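You operate a simulated robot arm through the tools that you are given. There is no shell and no other tool. Be economical: measure what you need, move in short steps, check, and stop when the job is done.

You are at the controls of a simulated robot arm. One attempt, no reset.

JOB
Seat machine ten's start plug, set the card's time, run, then pump off.

It is judged by the outcome, as a careful person would: the job done as asked, and still so three seconds after it is handed in. It fails if anything else is knocked over, pushed out of place, dropped, spilled or broken.

ROBOT AND FRAMES
A 7-joint arm with a two-finger parallel gripper on a trunk, on a base that drives. Base frame: it is fixed to the floor where the robot stands at the start and does not move with it; the origin is under the middle of the robot, x ahead of it, y to its left, z up. Units: m, degrees, N and s.
With the tool pointing down near the work surface it reaches from about 0.28 to 0.76 m from the robot's upright axis, wherever it stands. Its first joint turns from -166.0 to 166.0 degrees. Places, roughly: disc [1.25, 1, 1]; job card [0.5, -0.4, 1.1]; pump ten switch [-0.4, 1.3, 0.6]; seat of the start plug [0.5, -0.1, 1]. Payload 3.91 kg.
Tool frame: the origin (TCP) lies between the finger pads and is the grasp point; the fingertips stand 0.03 m ahead of it; z points along the fingers, y is the line along which they close. Largest opening 0.11 m; finger width 0.02, thickness 0.01; the body of the gripper, 0.048 by 0.112 m, starts 0.055 m behind the TCP.
Orientation is that of the tool frame in the base frame, as a unit quaternion [w, x, y, z]. With the fingers straight down and closing along the base's y, the tool's x points along the base's -x, its y along +y and its z along -z.

CONTROLS
- The arm moves only by the tool arm_command. Its argument "targets" is a list of rows, each a list of 7 numbers: the shift along the tool's x, y, z in m, then the turn, a rotation vector about the tool's x, y, z in rad, then the gripper command, from -1 (fully open) to 1 (shut), values between in proportion. In form: [[tx, ty, tz, wx, wy, wz, jaw], ...]. A call has 1 to 20 rows; each row shifts and turns the commanded pose from where the row before left it, along the tool's axes as they then stand. Rows are played at 5 a second. More than 0.05 m and 8.6 degrees between two rows, or a gripper value outside its range, and nothing of the call is played. Where a pose cannot be reached the arm comes as near as it can. A force on the tool above 50 N (or 10 N above the force at the start of the call, whichever is more), or a blocked arm, ends the call early, and 0.2 s more pass. Each finger travels about 0.153 m/s and halts on what it meets, pressing with about 45 N; the grip force reading is that of the motor and also rises with nothing between the fingers. The clock runs only during rows and for 0.2 s after the last one: add rows that do not move to give the fingers time. It gives the time, the measured TCP pose, the force on the tool (base axes), the opening and the grip force at its end, in the units of the frame above (readings bear some noise), with the torque about the TCP (base axes, N m) and any sound that the robot's microphone picked up, and new pictures: "show" is both (left out), scene, wrist or none.
- Cameras (640 x 400 px; columns grow to the right, rows downward): "scene" is now at [0.0009, 0.1205, 1.5201]; the picture's right is [-0.35, -0.94, 0.00], its down [-0.65, 0.24, -0.72] and it looks along [0.68, -0.25, -0.69] (base axes); focal length 252 px, centre (320, 200). "wrist" rides on the gripper at [0.077, 0.007, -0.114] in the tool frame; the picture's right is [-0.09, 1.00, 0.00], its down [-0.80, -0.07, -0.59] and it looks along [-0.59, -0.05, 0.80] (tool axes); focal length 270 px, centre (320, 200). There is no depth. A picture from a camera that has moved, and an enlarged one, comes with that camera's place and axes in the base frame and with its lens.
- slide_trunk(by): slides the trunk up (or, below 0, down) by that many m; the arm and the scene camera ride with it, the base frame stays. It gives what a move gives, with no picture.
- steer(legs): drives the robot by 1 to 6 legs, each [ahead, turn to the left] in m and degrees, along the robot's own axes; the way and the turn of a leg run together, so that a leg with both is an arc; at most 1.5 m and 180 degrees a leg. The arm and the cameras ride along, it lands a little off, and it stops where it bumps. It gives what a move gives, and a new picture of the scene camera.
- pan_tilt(pan, tilt): turns the head with the scene camera to pan (to the left, within 155 degrees either way) and tilt (down, from -29 to 69), counted from straight ahead of the robot. It gives what a move gives, and a new picture of the scene camera.
- zoom(camera, box): a new picture of the part [left, top, right, bottom] of that camera's present view, enlarged. No time passes.
- close_job(): hands the job in; it is judged then, once.

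Work in short steps. Places have to be worked out from the pictures, the camera data and where the tool is seen: move nearer, look again, correct. Check each grasp and each placing, and mend what went wrong. You have 120 turns and 260 pictures in all, those below and enlarged ones among them. Open the gripper and draw the arm clear of the work before you hand the job in, unless the task says otherwise; then end with one line.

The tools are called after "Call:" as name(argument=value, ...) on one line, values as JSON. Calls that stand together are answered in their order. arm_command: Moves the arm, as the interface text tells. Its arguments: {"type":"object","properties":{"targets":{"type":"array","items":{"type":"array","items":{"type":"number"}}},"show":{"type":"string","enum":["both","scene","wrist","none"]}},"required":["targets"]} The other tools are called the same way: slide_trunk (by) slides the trunk up or down; steer (legs) drives the base; pan_tilt (pan, tilt) turns the head that bears the scene camera; zoom (camera, box) takes an enlarged picture of a part of a camera's view; close_job () hands the job in.

At the start:

```text
time: 0.0
tool_pos: [0.4039, -0.3905, 1.2434]
ee_rot: [0.001, 0.0, 1.0, 0.001]
ft_force: [0.0, -1.1, 0.1]
moment: [0.01, -0.02, 0.02]
width: 0.11
grip_force: 0.1
trunk travel left (down, up): [-0.5, 0.11]
robot x, y, heading: [0.0016, 0.0032, 0.0]
head pan, tilt: [-20.5, 43.6]
```

scene: 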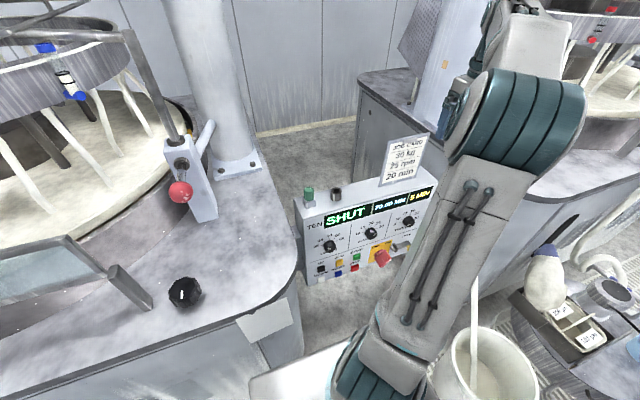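
wrist: 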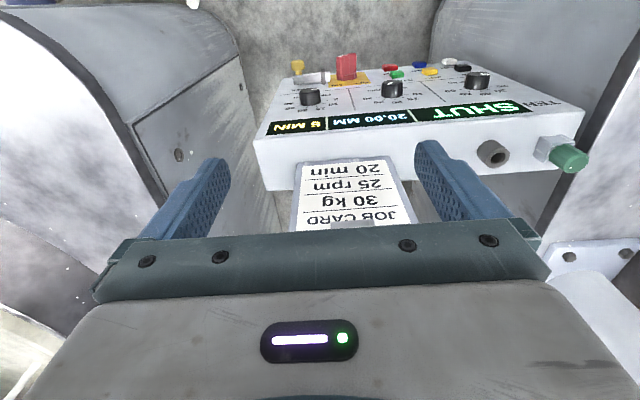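

The panel for machine ten is ahead, with a job card behind it. I'll enlarge the panel and the card to read them.

Call:
zoom(camera="scene", box=[280, 120, 450, 290])

Call:
zoom(camera="wrist", box=[240, 40, 600, 240])

Call:
zoom(camera="scene", box=[0, 0, 320, 320])

Call:
zoom(camera="scene", box=[440, 200, 640, 400])

```text
2.35 times, centred on (365, 205) of scene
camera zoom: at [0.0009, 0.1205, 1.5201], right [-0.35, -0.94, 0.0], down [-0.65, 0.24, -0.72], along [0.68, -0.25, -0.69], focal length 594 px, centre (214, 188)
```

zoom: 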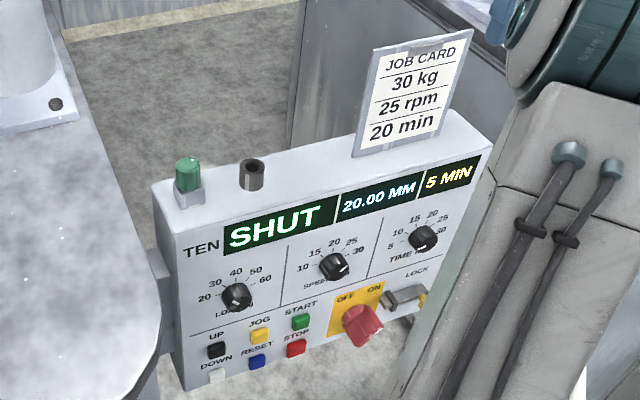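

```text
1.78 times, centred on (420, 140) of wrist
camera zoom: at [0.3264, -0.3827, 1.3577], right [0.09, 1.0, 0.0], down [0.8, -0.07, 0.59], along [0.59, -0.05, -0.8], focal length 480 px, centre (142, 307)
```

zoom: 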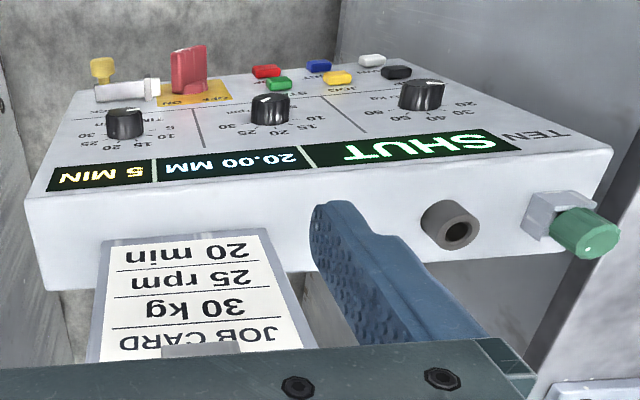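

```text
1.25 times, centred on (160, 160) of scene
camera zoom: at [0.0009, 0.1205, 1.5201], right [-0.35, -0.94, 0.0], down [-0.65, 0.24, -0.72], along [0.68, -0.25, -0.69], focal length 316 px, centre (520, 250)
```

zoom: 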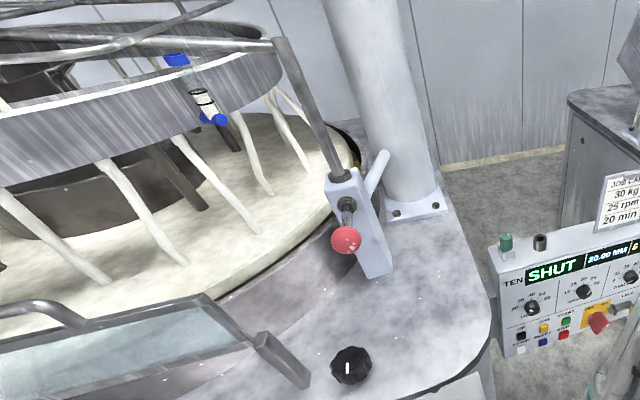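

```text
2.00 times, centred on (540, 300) of scene
camera zoom: at [0.0009, 0.1205, 1.5201], right [-0.35, -0.94, 0.0], down [-0.65, 0.24, -0.72], along [0.68, -0.25, -0.69], focal length 505 px, centre (-120, 0)
```

zoom: 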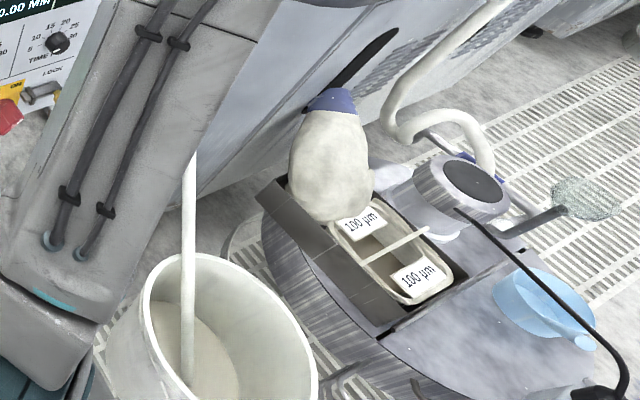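

The card reads 20 min and the display 5 MIN. The green part sits in a clip next to an empty socket. I'll look for the pump switch before I move.

Call:
pan_tilt(pan=105, tilt=35)

Call:
pan_tilt(pan=40, tilt=35)

Call:
pan_tilt(pan=-75, tilt=40)

```text
time: 2.1
tool_pos: [0.4042, -0.3908, 1.2441]
ee_rot: [0.0, 0.0, 1.0, 0.0]
ft_force: [-0.4, -0.1, 0.7]
moment: [0.01, 0.05, -0.02]
width: 0.11
grip_force: 0.0
trunk travel left (down, up): [-0.5, 0.11]
robot x, y, heading: [-0.0005, 0.0008, 0.1]
head pan, tilt: [105.0, 35.0]
camera scene: at [-0.0991, 0.2345, 1.5329], right [0.97, 0.26, 0.0], down [0.15, -0.55, -0.82], along [-0.21, 0.79, -0.57], focal length 252 px, centre (320, 200)
```

scene: 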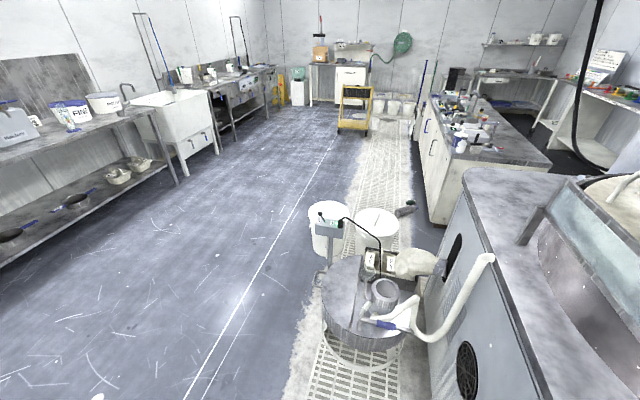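

```text
time: 3.4
tool_pos: [0.4029, -0.3907, 1.2425]
ee_rot: [0.0, 0.0, 1.0, -0.001]
ft_force: [0.3, -0.3, -1.1]
moment: [0.0, 0.0, -0.02]
width: 0.1099
grip_force: 0.1
trunk travel left (down, up): [-0.5, 0.11]
robot x, y, heading: [0.001, -0.0037, -0.2]
head pan, tilt: [40.0, 35.0]
camera scene: at [-0.0089, 0.206, 1.5329], right [0.64, -0.77, 0.0], down [-0.44, -0.37, -0.82], along [0.63, 0.53, -0.57], focal length 252 px, centre (320, 200)
```

scene: 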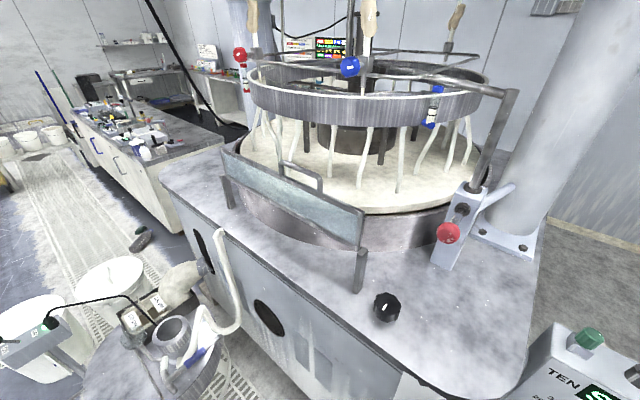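

```text
time: 5.4
tool_pos: [0.4044, -0.3905, 1.2426]
ee_rot: [0.0, 0.0, 1.0, 0.0]
ft_force: [0.0, 0.0, 0.0]
moment: [-0.07, 0.0, 0.04]
width: 0.1097
grip_force: 0.1
trunk travel left (down, up): [-0.5, 0.11]
robot x, y, heading: [-0.003, 0.0002, -0.0]
head pan, tilt: [-75.0, 40.0]
camera scene: at [-0.0543, 0.0673, 1.5253], right [-0.97, -0.26, 0.0], down [-0.17, 0.62, -0.77], along [0.2, -0.74, -0.64], focal length 252 px, centre (320, 200)
```

scene: 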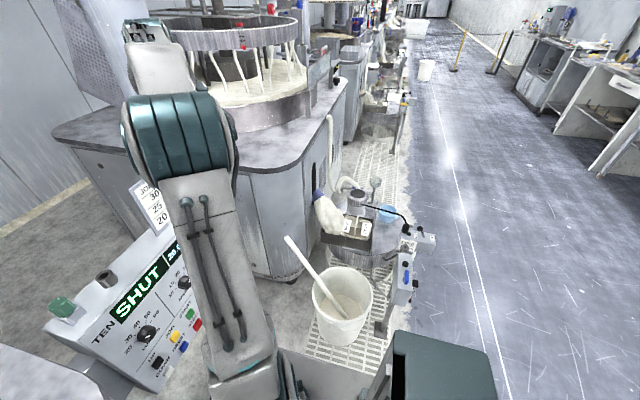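

Machine ten is on the left, its pump unit stands behind it on the left, and another machine's pump is on the right. By triangulation the green plug top is near (0.537, -0.04, 1.02) and the socket near (0.537, -0.132, 1.00). I'll bring the wrist camera over there at height for a close look.

Call:
arm_command(targets=[[-0.005, 0.05, 0, 0, 0, 0, -1], [-0.005, 0.05, 0, 0, 0, 0, -1], [-0.005, 0.05, 0, 0, 0, 0, -1], [-0.005, 0.05, 0, 0, 0, 0, -1], [0, 0.05, 0, 0, 0, 0, -1], [0, 0.05, 0, 0, 0, 0, -1], [0, 0.04, 0, 0, 0, 0, -1], [0, 0, 0.04, 0, 0, 0, -1], [0, 0, 0.03, 0, 0, 0, -1], [0, 0, 0.0, 0, 0, 0, -1]], show="wrist")

Call:
pan_tilt(pan=-20.5, tilt=43.6)

```text
refused: row 1 steps farther than a row can; nothing moved
```

```text
time: 6.6
tool_pos: [0.4026, -0.3905, 1.2432]
ee_rot: [0.0, 0.001, 1.0, 0.0]
ft_force: [-0.1, -0.2, 0.3]
moment: [-0.01, 0.0, 0.0]
width: 0.1102
grip_force: 0.0
trunk travel left (down, up): [-0.5, 0.11]
robot x, y, heading: [-0.0012, -0.0033, -0.2]
head pan, tilt: [-20.5, 43.6]
camera scene: at [0.0008, 0.1204, 1.5201], right [-0.35, -0.94, 0.0], down [-0.65, 0.24, -0.72], along [0.68, -0.25, -0.69], focal length 252 px, centre (320, 200)
```

scene: 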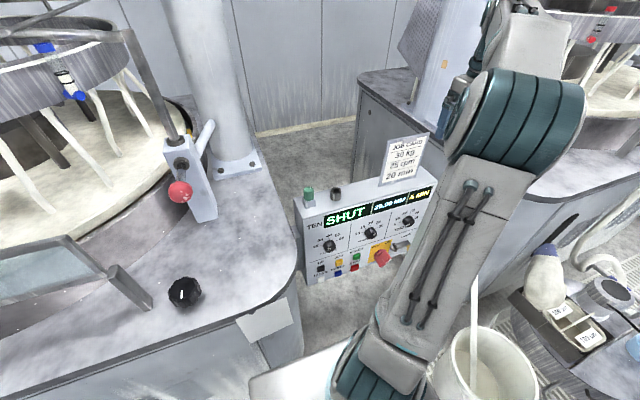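

The combined step was too long, so I'll repeat it with shorter rows.

Call:
arm_command(targets=[[-0.005, 0.045, 0, 0, 0, 0, -1], [-0.005, 0.045, 0, 0, 0, 0, -1], [-0.005, 0.045, 0, 0, 0, 0, -1], [-0.005, 0.045, 0, 0, 0, 0, -1], [-0.01, 0.045, 0, 0, 0, 0, -1], [-0.01, 0.045, 0, 0, 0, 0, -1], [0, 0.045, 0, 0, 0, 0, -1], [0, 0.03, 0.02, 0, 0, 0, -1], [0, 0, 0.04, 0, 0, 0, -1], [0, 0, 0.03, 0, 0, 0, -1], [0, 0, 0.0, 0, 0, 0, -1]])

```text
time: 9.0
tool_pos: [0.4448, -0.0438, 1.1535]
ee_rot: [0.0, 0.0, 1.0, 0.0]
ft_force: [0.4, 0.3, 0.2]
moment: [0.02, -0.02, 0.01]
width: 0.1099
grip_force: 0.1
trunk travel left (down, up): [-0.5, 0.11]
robot x, y, heading: [-0.0042, -0.0006, 0.0]
head pan, tilt: [-20.5, 43.6]
camera scene: at [0.0009, 0.1208, 1.5201], right [-0.35, -0.94, 0.0], down [-0.65, 0.24, -0.72], along [0.68, -0.25, -0.69], focal length 252 px, centre (320, 200)
camera wrist: at [0.3672, -0.0366, 1.2676], right [0.09, 1.0, 0.0], down [0.8, -0.07, 0.59], along [0.59, -0.05, -0.8], focal length 270 px, centre (320, 200)
```

scene: 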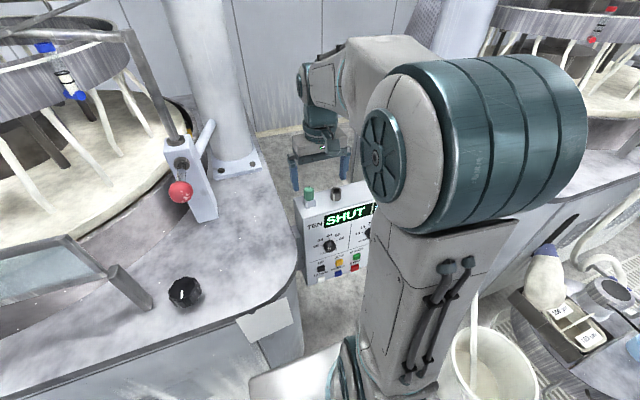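
wrist: 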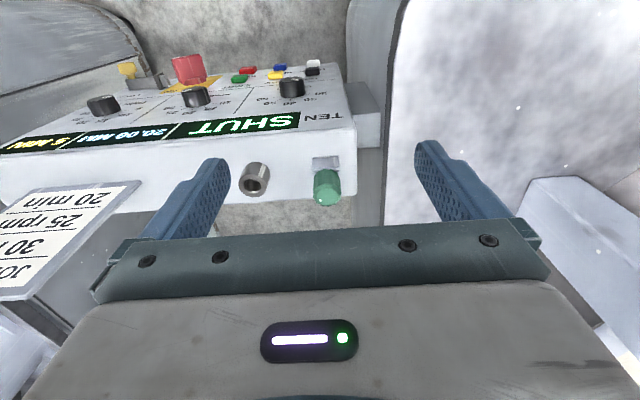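

Call:
zoom(camera="wrist", box=[220, 130, 380, 230])

Call:
zoom(camera="scene", box=[280, 140, 380, 240])

```text
4.00 times, centred on (300, 180) of wrist
camera zoom: at [0.3672, -0.0366, 1.2676], right [0.09, 1.0, 0.0], down [0.8, -0.07, 0.59], along [0.59, -0.05, -0.8], focal length 1081 px, centre (400, 280)
```

zoom: 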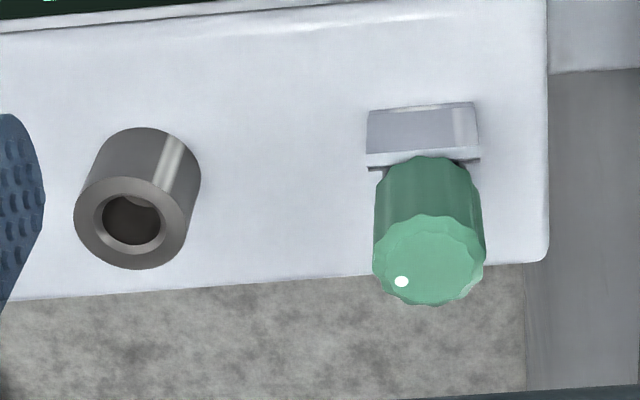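

```text
4.00 times, centred on (330, 190) of scene
camera zoom: at [0.0009, 0.1208, 1.5201], right [-0.35, -0.94, 0.0], down [-0.65, 0.24, -0.72], along [0.68, -0.25, -0.69], focal length 1010 px, centre (280, 240)
```

zoom: 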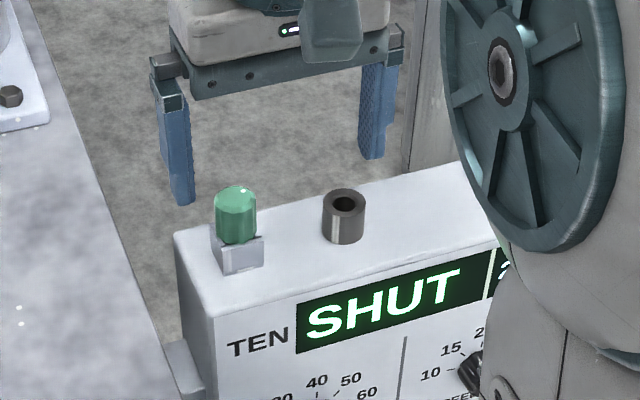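

Measured from both cameras, the plug top is at (0.529, -0.042, 1.040) with a 0.028 m green head, and the socket mouth is at (0.537, -0.132, 0.998). I'll move above the plug and check the alignment.

Call:
arm_command(targets=[[-0.042, 0.001, 0, 0, 0, 0, -0.3], [-0.042, 0.001, 0, 0, 0, 0, -0.3], [0, 0, 0.04, 0, 0, 0, -0.3], [0, 0, 0.025, 0, 0, 0, -0.3], [0, 0, 0.0, 0, 0, 0, -0.3]])

Call:
zoom(camera="wrist", box=[220, 80, 420, 230])

Call:
zoom(camera="scene", box=[280, 140, 380, 240])

```text
time: 10.2
tool_pos: [0.5274, -0.0436, 1.0904]
ee_rot: [-0.001, 0.001, 1.0, -0.001]
ft_force: [-0.6, 0.3, 0.0]
moment: [-0.04, -0.03, 0.02]
width: 0.0713
grip_force: 0.0
trunk travel left (down, up): [-0.5, 0.11]
robot x, y, heading: [0.0, -0.001, -0.1]
head pan, tilt: [-20.5, 43.6]
camera scene: at [0.001, 0.1207, 1.5201], right [-0.35, -0.94, 0.0], down [-0.65, 0.24, -0.72], along [0.68, -0.25, -0.69], focal length 252 px, centre (320, 200)
camera wrist: at [0.4503, -0.0351, 1.2045], right [0.09, 1.0, 0.0], down [0.8, -0.07, 0.59], along [0.59, -0.05, -0.8], focal length 270 px, centre (320, 200)
```

scene: 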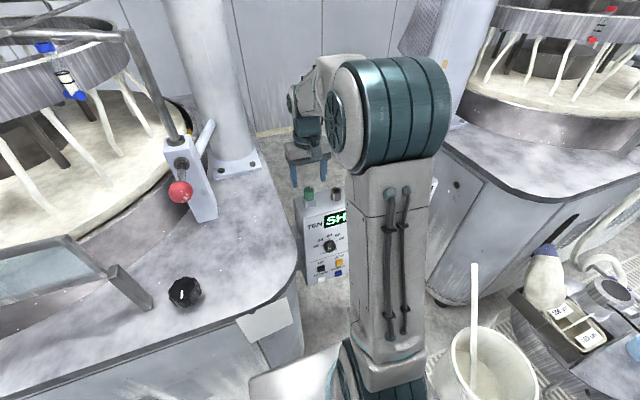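
wrist: 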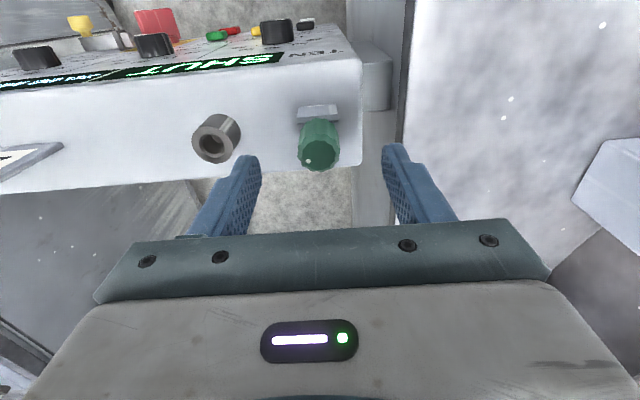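

```text
2.67 times, centred on (320, 155) of wrist
camera zoom: at [0.4503, -0.0351, 1.2045], right [0.09, 1.0, 0.0], down [0.8, -0.07, 0.59], along [0.59, -0.05, -0.8], focal length 721 px, centre (320, 320)
```

zoom: 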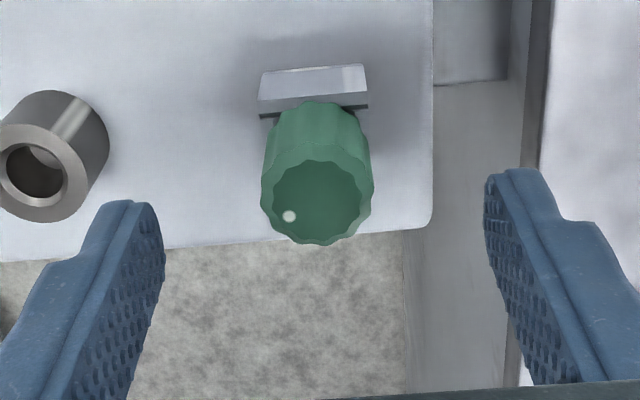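

```text
4.00 times, centred on (330, 190) of scene
camera zoom: at [0.001, 0.1207, 1.5201], right [-0.35, -0.94, 0.0], down [-0.65, 0.24, -0.72], along [0.68, -0.25, -0.69], focal length 1010 px, centre (280, 240)
```

zoom: 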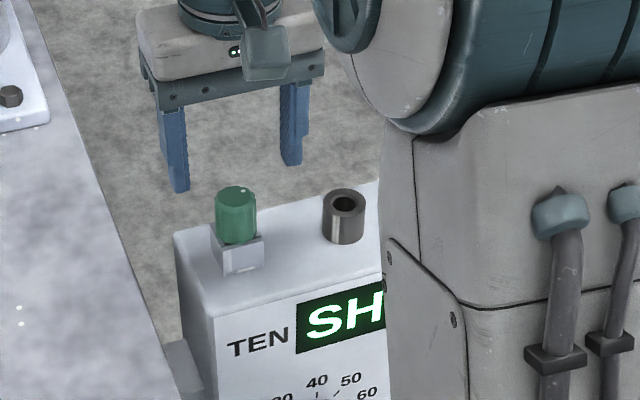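

The plug refines to (0.536, -0.0425, 1.036), in line with the socket. I'll shift 8 mm ahead, descend so the fingertips stay above the clip block, and close.

Call:
arm_command(targets=[[-0.0085, 0.001, 0.01, 0, 0, 0, -0.3], [0, 0, 0.025, 0, 0, 0, -0.3], [0, 0, 0.015, 0, 0, 0, -0.3], [0, 0, 0.0, 0, 0, 0, 0.1], [0, 0, 0.0, 0, 0, 0, 1], [0, 0, 0.0, 0, 0, 0, 1], [0, 0, 0.0, 0, 0, 0, 1]])

Call:
zoom(camera="wrist", box=[220, 80, 420, 230])

Call:
zoom(camera="scene", box=[280, 140, 380, 240])

```text
time: 11.8
tool_pos: [0.5354, -0.0421, 1.0393]
ee_rot: [0.0, 0.0, 1.0, 0.001]
ft_force: [0.0, -0.5, -0.8]
moment: [-0.01, -0.01, -0.03]
width: 0.0301
grip_force: 44.9
trunk travel left (down, up): [-0.5, 0.11]
robot x, y, heading: [-0.0017, 0.0, 0.1]
head pan, tilt: [-20.5, 43.6]
camera scene: at [0.001, 0.1205, 1.5201], right [-0.35, -0.94, 0.0], down [-0.65, 0.24, -0.72], along [0.68, -0.25, -0.69], focal length 252 px, centre (320, 200)
camera wrist: at [0.4579, -0.0345, 1.1535], right [0.09, 1.0, 0.0], down [0.8, -0.07, 0.59], along [0.59, -0.05, -0.8], focal length 270 px, centre (320, 200)
```

scene: 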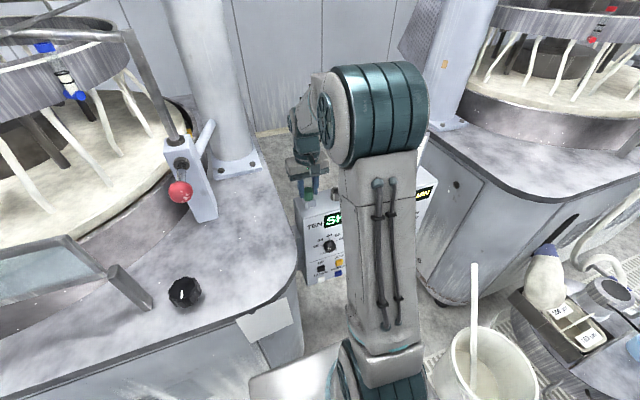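
wrist: 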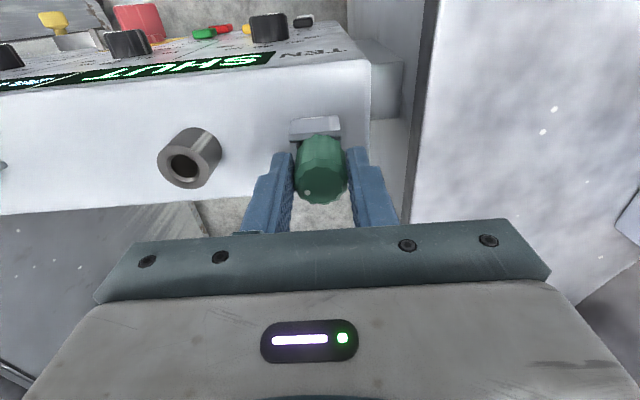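

```text
2.67 times, centred on (320, 155) of wrist
camera zoom: at [0.4579, -0.0345, 1.1535], right [0.09, 1.0, 0.0], down [0.8, -0.07, 0.59], along [0.59, -0.05, -0.8], focal length 721 px, centre (320, 320)
```

zoom: 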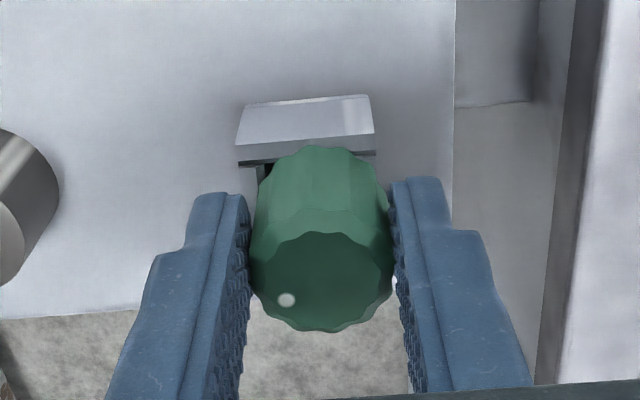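

```text
4.00 times, centred on (330, 190) of scene
camera zoom: at [0.001, 0.1205, 1.5201], right [-0.35, -0.94, 0.0], down [-0.65, 0.24, -0.72], along [0.68, -0.25, -0.69], focal length 1010 px, centre (280, 240)
```

zoom: 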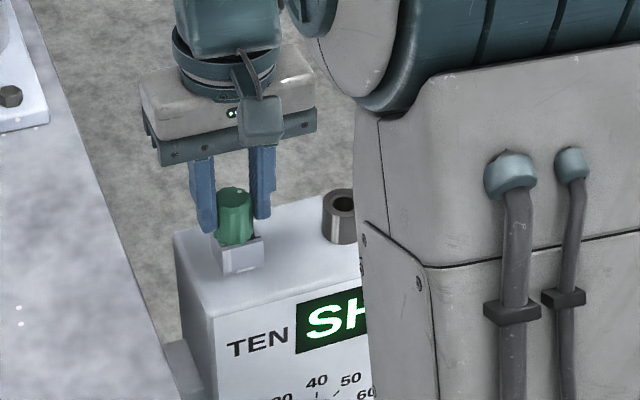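

It is held: the opening is 0.030 m at 45 N and the plug is centred. I'll lift it straight up gently.

Call:
arm_command(targets=[[0, 0, -0.01, 0, 0, 0, 1], [0, 0, -0.015, 0, 0, 0, 1], [0, 0, -0.02, 0, 0, 0, 1], [0, 0, -0.02, 0, 0, 0, 1], [0, 0, 0, 0, 0, 0, 1]])

Call:
zoom(camera="wrist", box=[140, 80, 400, 230])

Call:
zoom(camera="scene", box=[280, 140, 380, 240])

```text
time: 13.0
tool_pos: [0.5357, -0.0404, 1.1043]
ee_rot: [0.0, -0.001, 1.0, 0.0]
ft_force: [0.3, -0.1, -1.0]
moment: [-0.04, 0.01, 0.03]
width: 0.0299
grip_force: 44.9
trunk travel left (down, up): [-0.5, 0.11]
robot x, y, heading: [-0.0017, -0.0005, -0.1]
head pan, tilt: [-20.5, 43.6]
camera scene: at [0.0009, 0.1207, 1.5201], right [-0.35, -0.94, 0.0], down [-0.65, 0.24, -0.72], along [0.68, -0.25, -0.69], focal length 252 px, centre (320, 200)
camera wrist: at [0.4588, -0.0324, 1.2189], right [0.09, 1.0, 0.0], down [0.8, -0.07, 0.59], along [0.59, -0.05, -0.8], focal length 270 px, centre (320, 200)
```

scene: 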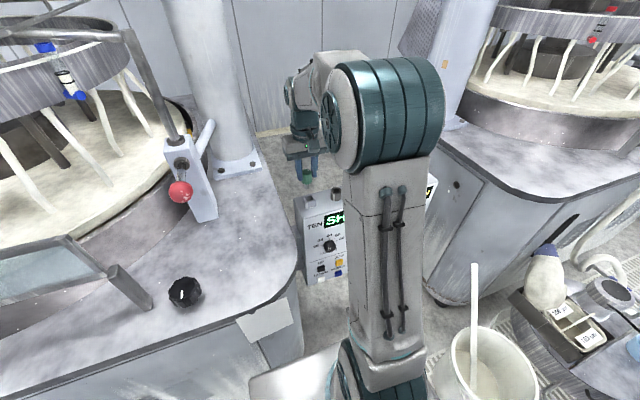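
wrist: 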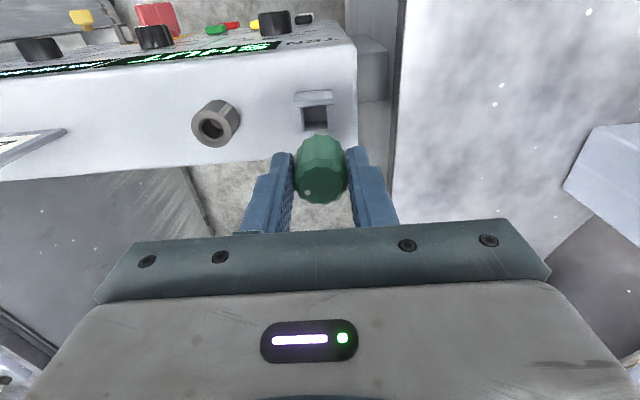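

```text
2.46 times, centred on (270, 155) of wrist
camera zoom: at [0.4588, -0.0324, 1.2189], right [0.09, 1.0, 0.0], down [0.8, -0.07, 0.59], along [0.59, -0.05, -0.8], focal length 665 px, centre (443, 311)
```

zoom: 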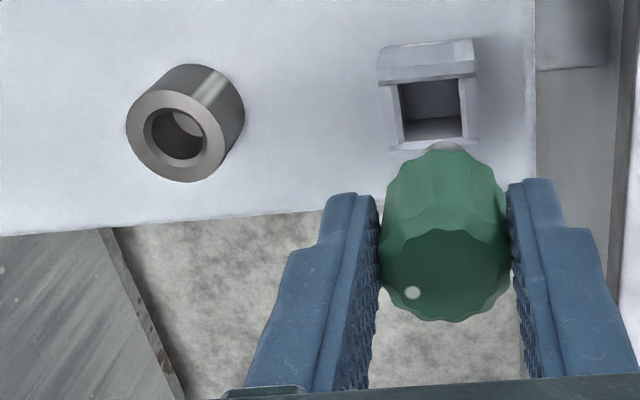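

```text
4.00 times, centred on (330, 190) of scene
camera zoom: at [0.0009, 0.1207, 1.5201], right [-0.35, -0.94, 0.0], down [-0.65, 0.24, -0.72], along [0.68, -0.25, -0.69], focal length 1010 px, centre (280, 240)
```

zoom: 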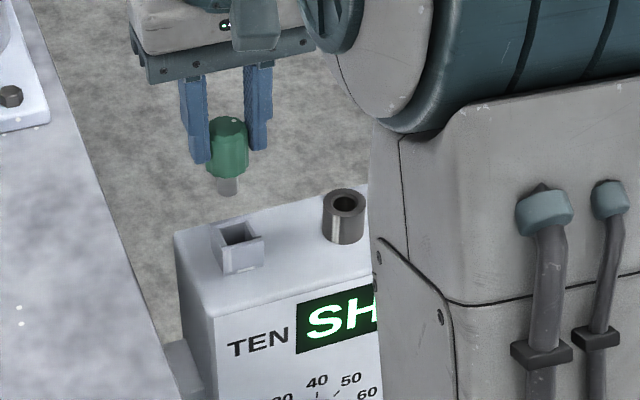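

The plug is out; it has a short shaft and the socket hole is at about (0.537, -0.132). I'll carry it over the hole and come down to just above for a check.

Call:
arm_command(targets=[[-0.0015, -0.045, 0, 0, 0, 0, 1], [0, -0.046, 0, 0, 0, 0, 1], [0, 0, 0.02, 0, 0, 0, 1], [0, 0, 0.0, 0, 0, 0, 1], [0, 0, 0, 0, 0, 0, 1]])

Call:
zoom(camera="wrist", box=[220, 80, 420, 230])

Call:
zoom(camera="scene", box=[280, 140, 380, 240])

```text
time: 14.2
tool_pos: [0.5381, -0.1316, 1.0809]
ee_rot: [0.0, 0.0, 1.0, 0.0]
ft_force: [0.0, 0.9, -0.1]
moment: [0.03, -0.04, 0.0]
width: 0.0298
grip_force: 44.8
trunk travel left (down, up): [-0.5, 0.11]
robot x, y, heading: [0.0003, -0.0003, 0.1]
head pan, tilt: [-20.5, 43.6]
camera scene: at [0.0008, 0.1206, 1.5201], right [-0.35, -0.94, 0.0], down [-0.65, 0.24, -0.72], along [0.68, -0.25, -0.69], focal length 252 px, centre (320, 200)
camera wrist: at [0.4607, -0.1246, 1.1953], right [0.09, 1.0, 0.0], down [0.8, -0.07, 0.59], along [0.59, -0.05, -0.8], focal length 270 px, centre (320, 200)
```

scene: 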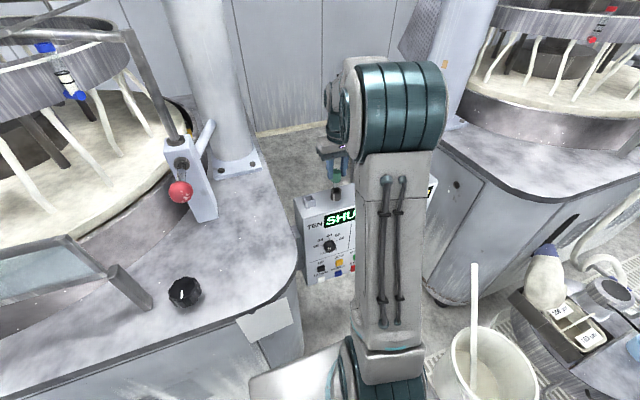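
wrist: 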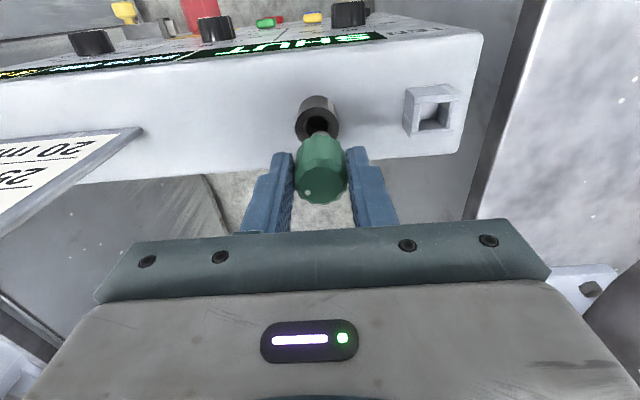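

```text
2.67 times, centred on (320, 155) of wrist
camera zoom: at [0.4607, -0.1246, 1.1953], right [0.09, 1.0, 0.0], down [0.8, -0.07, 0.59], along [0.59, -0.05, -0.8], focal length 721 px, centre (320, 320)
```

zoom: 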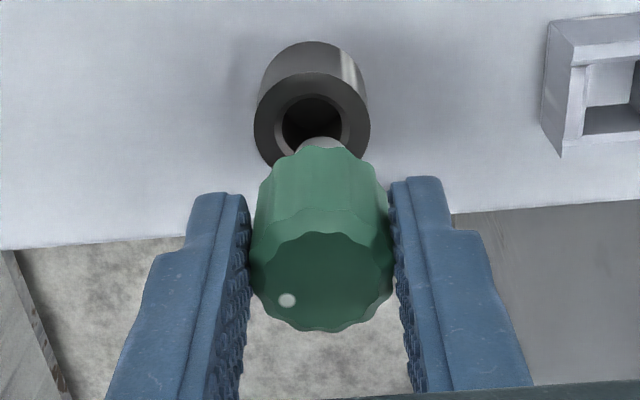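

```text
4.00 times, centred on (330, 190) of scene
camera zoom: at [0.0008, 0.1206, 1.5201], right [-0.35, -0.94, 0.0], down [-0.65, 0.24, -0.72], along [0.68, -0.25, -0.69], focal length 1010 px, centre (280, 240)
```

zoom: 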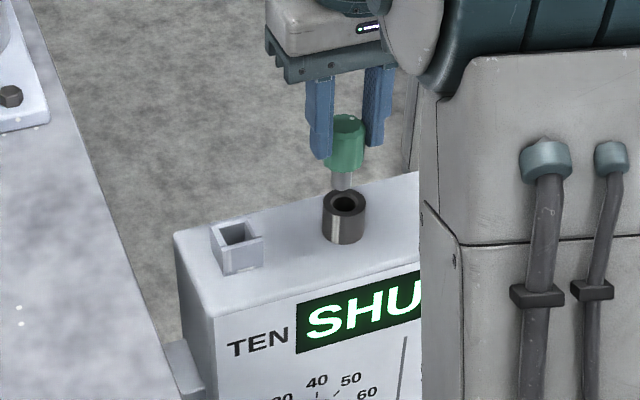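

The plug looks some 3 mm off and perhaps a little tilted. I'll enlarge further to judge.

Call:
zoom(camera="scene", box=[320, 155, 360, 205])

Call:
zoom(camera="wrist", box=[280, 85, 360, 135])

```text
8.00 times, centred on (340, 180) of scene
camera zoom: at [0.0008, 0.1206, 1.5201], right [-0.35, -0.94, 0.0], down [-0.65, 0.24, -0.72], along [0.68, -0.25, -0.69], focal length 2020 px, centre (160, 360)
```

zoom: 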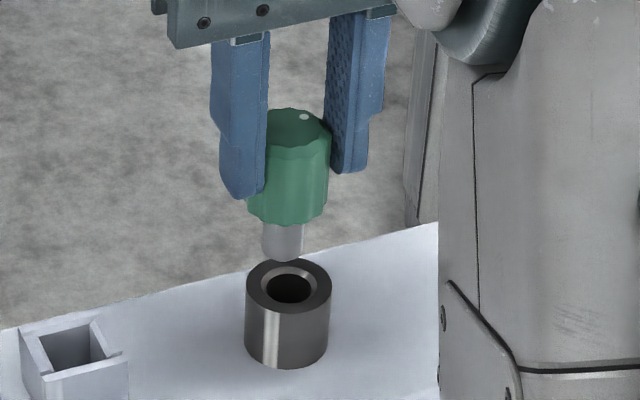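

```text
8.00 times, centred on (320, 110) of wrist
camera zoom: at [0.4607, -0.1246, 1.1953], right [0.09, 1.0, 0.0], down [0.8, -0.07, 0.59], along [0.59, -0.05, -0.8], focal length 2162 px, centre (320, 920)
```

zoom: 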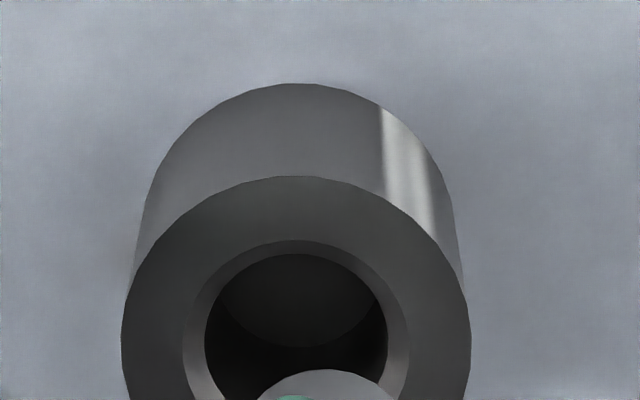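

Both views put the hole about 3 mm toward -y and perhaps 1 mm toward -x of the shaft. I'll correct that, lower to just above the rim and look again.

Call:
arm_command(targets=[[0.001, -0.003, 0, 0, 0, 0, 1], [0, 0, 0.01, 0, 0, 0, 1], [0, 0, 0.008, 0, 0, 0, 1], [0, 0, 0, 0, 0, 0, 1]], show="none")

Call:
zoom(camera="scene", box=[320, 155, 360, 205])

Call:
zoom(camera="wrist", box=[270, 80, 370, 142])

```text
time: 15.2
tool_pos: [0.5364, -0.1365, 1.0634]
ee_rot: [0.0, -0.001, 1.0, 0.0]
ft_force: [-0.6, -0.3, -1.0]
moment: [0.0, -0.02, 0.05]
width: 0.0301
grip_force: 45.3
trunk travel left (down, up): [-0.5, 0.11]
robot x, y, heading: [0.0035, -0.0042, -0.1]
head pan, tilt: [-20.5, 43.6]
```

```text
8.00 times, centred on (340, 180) of scene
camera zoom: at [0.0009, 0.1206, 1.5201], right [-0.35, -0.94, 0.0], down [-0.65, 0.24, -0.72], along [0.68, -0.25, -0.69], focal length 2020 px, centre (160, 360)
```

zoom: 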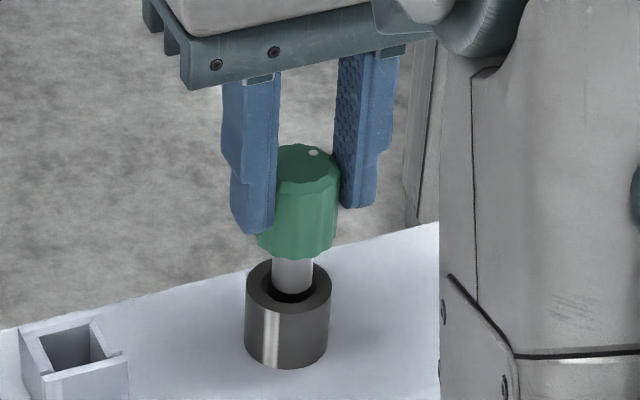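

```text
6.40 times, centred on (320, 111) of wrist
camera zoom: at [0.4588, -0.1285, 1.179], right [0.09, 1.0, 0.0], down [0.8, -0.07, 0.59], along [0.59, -0.05, -0.8], focal length 1730 px, centre (320, 770)
```

zoom: 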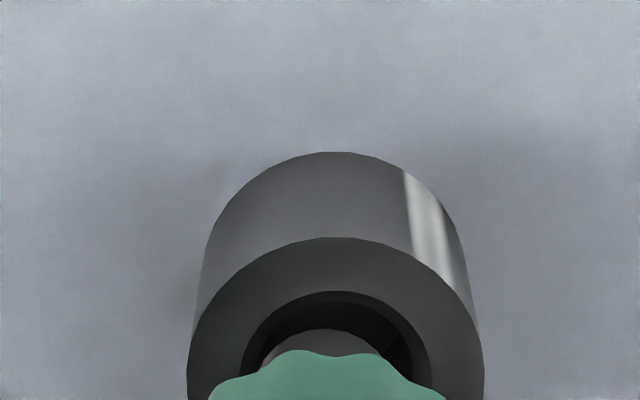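

The shaft tip is at the rim, about 1 mm too far toward -y. I'll correct it and press in gently.

Call:
arm_command(targets=[[0, 0.001, 0.0, 0, 0, 0, 1], [0, 0, 0.006, 0, 0, 0, 1], [0, 0, 0.006, 0, 0, 0, 1], [0, 0, 0.006, 0, 0, 0, 1], [0, 0, 0, 0, 0, 0, 1]], show="none")

Call:
zoom(camera="scene", box=[320, 155, 360, 205])

```text
time: 16.4
tool_pos: [0.535, -0.1349, 1.0487]
ee_rot: [0.0, 0.0, 1.0, -0.001]
ft_force: [0.0, -1.1, -0.7]
moment: [0.0, 0.0, 0.01]
width: 0.0304
grip_force: 45.1
trunk travel left (down, up): [-0.5, 0.11]
robot x, y, heading: [-0.002, 0.003, -0.3]
head pan, tilt: [-20.5, 43.6]
```

```text
8.00 times, centred on (340, 180) of scene
camera zoom: at [0.001, 0.1206, 1.5201], right [-0.35, -0.94, 0.0], down [-0.65, 0.24, -0.72], along [0.68, -0.25, -0.69], focal length 2020 px, centre (160, 360)
```

zoom: 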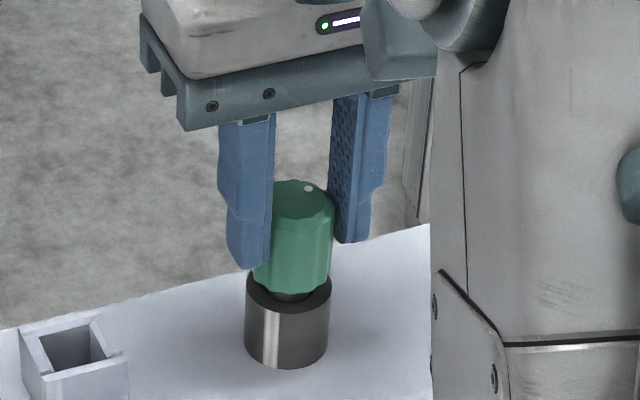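

It has slid in with no side force and has a few mm to go, so I'll push down until it seats.

Call:
arm_command(targets=[[0, 0, 0.003, 0, 0, 0, 1], [0, 0, 0.003, 0, 0, 0, 1], [0, 0, 0.003, 0, 0, 0, 1], [0, 0, 0.003, 0, 0, 0, 1], [0, 0, 0, 0, 0, 0, 1]], show="none")

Call:
zoom(camera="scene", box=[320, 155, 360, 205])

```text
time: 17.6
tool_pos: [0.537, -0.134, 1.0393]
ee_rot: [0.004, 0.0, 1.0, -0.001]
ft_force: [4.2, -1.6, 35.3]
moment: [-0.27, -0.07, -0.13]
width: 0.03
grip_force: 45.4
trunk travel left (down, up): [-0.5, 0.11]
robot x, y, heading: [-0.0059, 0.0011, -0.0]
head pan, tilt: [-20.5, 43.6]
```

```text
8.00 times, centred on (340, 180) of scene
camera zoom: at [-0.0017, 0.1211, 1.5205], right [-0.35, -0.94, 0.0], down [-0.64, 0.24, -0.73], along [0.68, -0.25, -0.69], focal length 2020 px, centre (160, 360)
```

zoom: 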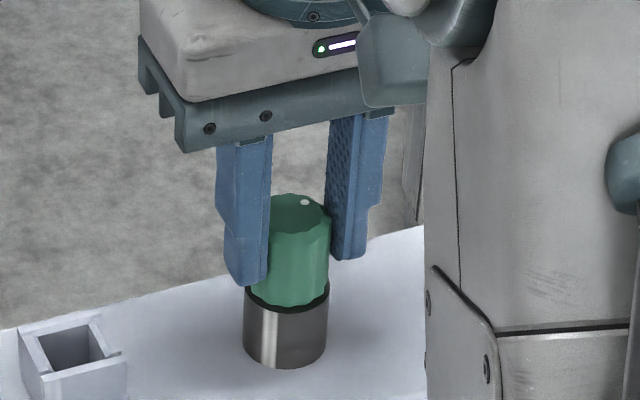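

It took 35 N and the head now rests on the socket rim. I'll release, rise, and check the plug and the display.

Call:
arm_command(targets=[[0, 0, -0.004, 0, 0, 0, 1], [0, 0, 0, 0, 0, 0, 0], [0, 0, 0, 0, 0, 0, -0.2], [0, 0, -0.03, 0, 0, 0, -0.2], [0, 0, -0.04, 0, 0, 0, -0.2], [0.04, 0, -0.02, 0, 0, 0, -0.2], [0.04, 0, 0, 0, 0, 0, -0.2], [0, 0, 0, 0, 0, 0, -0.2]])

Call:
zoom(camera="scene", box=[280, 155, 400, 235])

Call:
zoom(camera="wrist", box=[160, 30, 400, 180])

```text
time: 19.4
tool_pos: [0.4541, -0.1334, 1.129]
ee_rot: [0.0, 0.001, 1.0, 0.0]
ft_force: [-0.3, 0.8, 0.7]
moment: [0.03, 0.01, 0.01]
width: 0.0658
grip_force: 0.1
trunk travel left (down, up): [-0.5, 0.11]
robot x, y, heading: [0.0002, -0.0027, -0.1]
head pan, tilt: [-20.5, 43.6]
camera scene: at [0.001, 0.1206, 1.5201], right [-0.35, -0.94, 0.0], down [-0.65, 0.24, -0.72], along [0.68, -0.25, -0.69], focal length 252 px, centre (320, 200)
camera wrist: at [0.3769, -0.1253, 1.2433], right [0.09, 1.0, 0.0], down [0.8, -0.07, 0.59], along [0.59, -0.05, -0.8], focal length 270 px, centre (320, 200)
```

scene: 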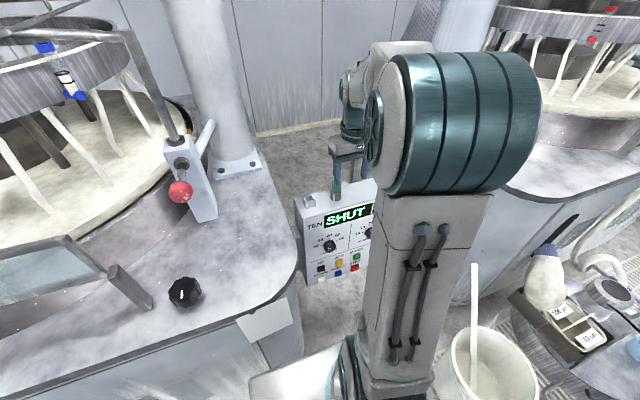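
wrist: 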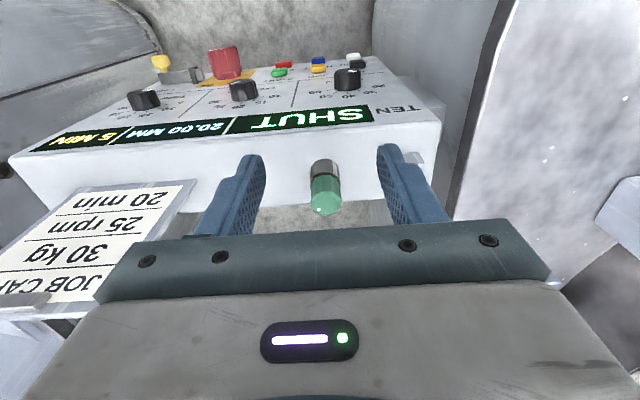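

```text
5.00 times, centred on (340, 195) of scene
camera zoom: at [0.001, 0.1206, 1.5201], right [-0.35, -0.94, 0.0], down [-0.65, 0.24, -0.72], along [0.68, -0.25, -0.69], focal length 1263 px, centre (220, 225)
```

zoom: 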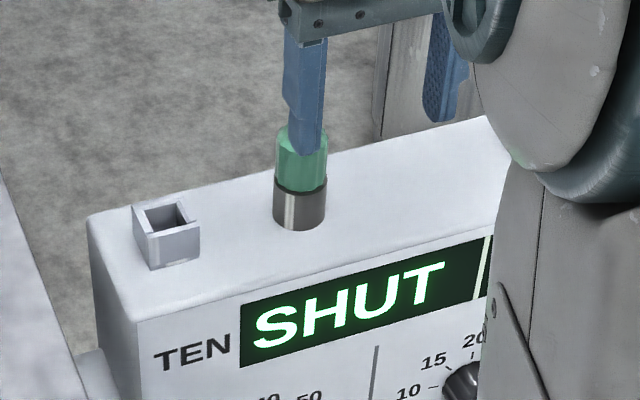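

```text
2.67 times, centred on (280, 105) of wrist
camera zoom: at [0.3769, -0.1253, 1.2433], right [0.09, 1.0, 0.0], down [0.8, -0.07, 0.59], along [0.59, -0.05, -0.8], focal length 721 px, centre (427, 453)
```

zoom: 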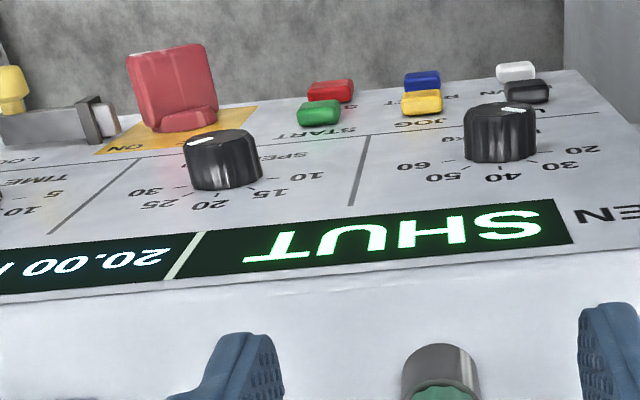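

The plug is seated. The panel face works out to be about vertical, facing the robot near x = 0.49, with the TIME knob near (0.478, -0.413, 0.80). I'll move in front of it at a safe distance and turn the tool to point along +x.

Call:
arm_command(targets=[[0.03, -0.035, 0, 0, 0, 0, -1], [0.02, -0.04, 0, 0, 0, 0, -1], [0.0, -0.045, 0, 0, 0, 0, -1], [0, -0.045, 0, 0, 0, 0, -1], [0, -0.045, 0, 0, 0, 0, -1], [0, -0.045, 0, 0, 0, 0, -1], [0, -0.025, 0, 0, 0, 0, -1], [0, 0, 0, 0, -0.1428, 0, -1], [0, 0, 0, 0, -0.1428, 0, -1], [0, 0, 0, 0, -0.1428, 0, -1], [0, 0, 0, 0, -0.1428, 0, -1], [0, 0, 0, 0, -0.1428, 0, -1], [0, 0, 0, 0, -0.1428, 0, -1], [0, 0, 0, 0, 0, 0, -1]])

```text
time: 22.4
tool_pos: [0.4059, -0.416, 1.1299]
ee_rot: [0.416, 0.0, 0.91, 0.0]
ft_force: [-0.5, -0.2, -0.3]
moment: [-0.01, 0.02, 0.0]
width: 0.1099
grip_force: 0.1
trunk travel left (down, up): [-0.5, 0.11]
robot x, y, heading: [-0.0007, 0.0006, 0.1]
head pan, tilt: [-20.5, 43.6]
camera scene: at [0.0008, 0.1205, 1.5201], right [-0.35, -0.94, 0.0], down [-0.65, 0.24, -0.72], along [0.68, -0.25, -0.69], focal length 252 px, centre (320, 200)
camera wrist: at [0.2691, -0.4077, 1.1465], right [0.06, 1.0, 0.07], down [0.07, -0.07, 0.99], along [1.0, -0.05, -0.08], focal length 270 px, centre (320, 200)
```

scene: 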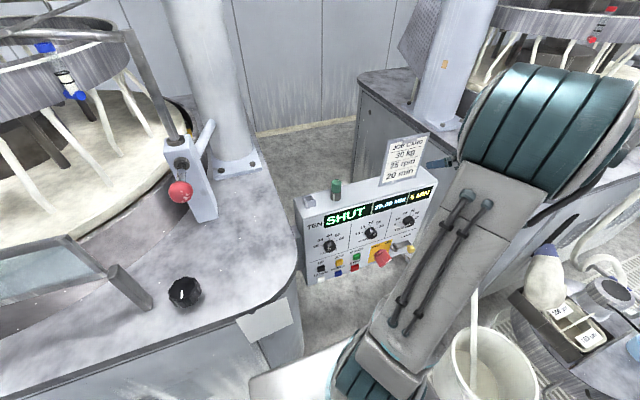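
wrist: 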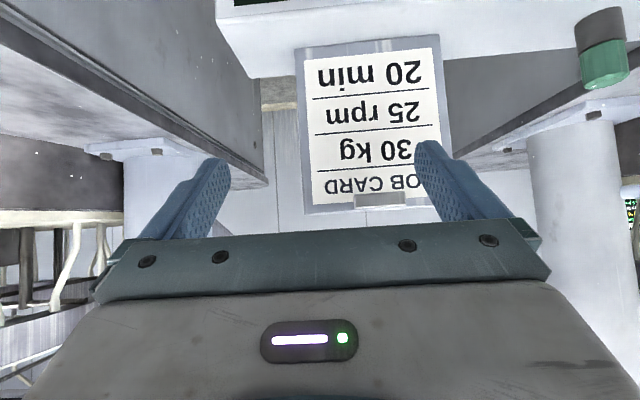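

The card reads 20 min and the plug is well seated. I'll slide the trunk down so the arm and head face the vertical panel better.

Call:
slide_trunk(by=-0.25)

Call:
arm_command(targets=[[0, 0, 0, 0, -0.1428, 0, -1], [0, 0, 0, 0, -0.1428, 0, -1], [0, 0, 0, 0, -0.1428, 0, -1], [0, 0, 0, 0, -0.1428, 0, -1], [0, 0, 0, 0, -0.1428, 0, -1], [0, 0, 0, 0, 0, 0, -1]])

```text
time: 25.0
tool_pos: [0.4064, -0.4164, 0.8807]
ee_rot: [0.415, 0.001, 0.91, 0.0]
ft_force: [0.1, -0.3, 0.2]
moment: [0.0, 0.0, 0.0]
width: 0.11
grip_force: 0.1
trunk travel left (down, up): [-0.25, 0.36]
robot x, y, heading: [0.0004, 0.0001, 0.0]
head pan, tilt: [-20.5, 43.6]
```

```text
time: 26.4
tool_pos: [0.4058, -0.4145, 0.8793]
ee_rot: [0.708, 0.001, 0.706, -0.001]
ft_force: [-0.4, 0.1, -0.9]
moment: [0.01, 0.0, -0.04]
width: 0.11
grip_force: 0.0
trunk travel left (down, up): [-0.25, 0.36]
robot x, y, heading: [-0.0013, 0.0013, 0.3]
head pan, tilt: [-20.5, 43.6]
camera scene: at [0.0009, 0.1204, 1.2701], right [-0.35, -0.94, 0.0], down [-0.65, 0.24, -0.72], along [0.68, -0.25, -0.69], focal length 252 px, centre (320, 200)
camera wrist: at [0.292, -0.4075, 0.8026], right [0.0, 1.0, 0.09], down [-0.6, -0.07, 0.8], along [0.8, -0.05, 0.59], focal length 270 px, centre (320, 200)
```

scene: 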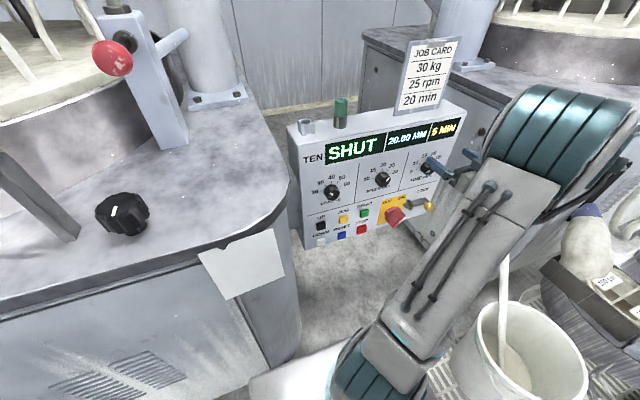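
wrist: 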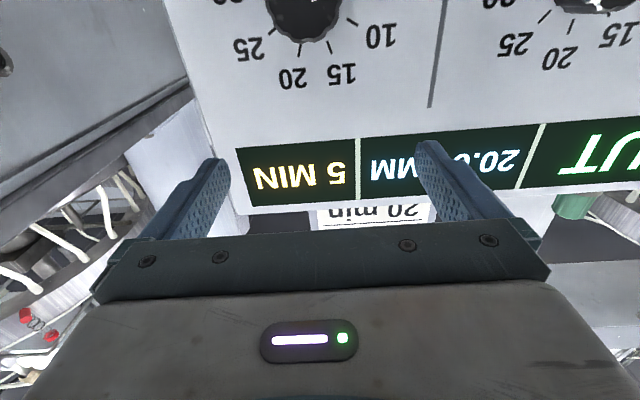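

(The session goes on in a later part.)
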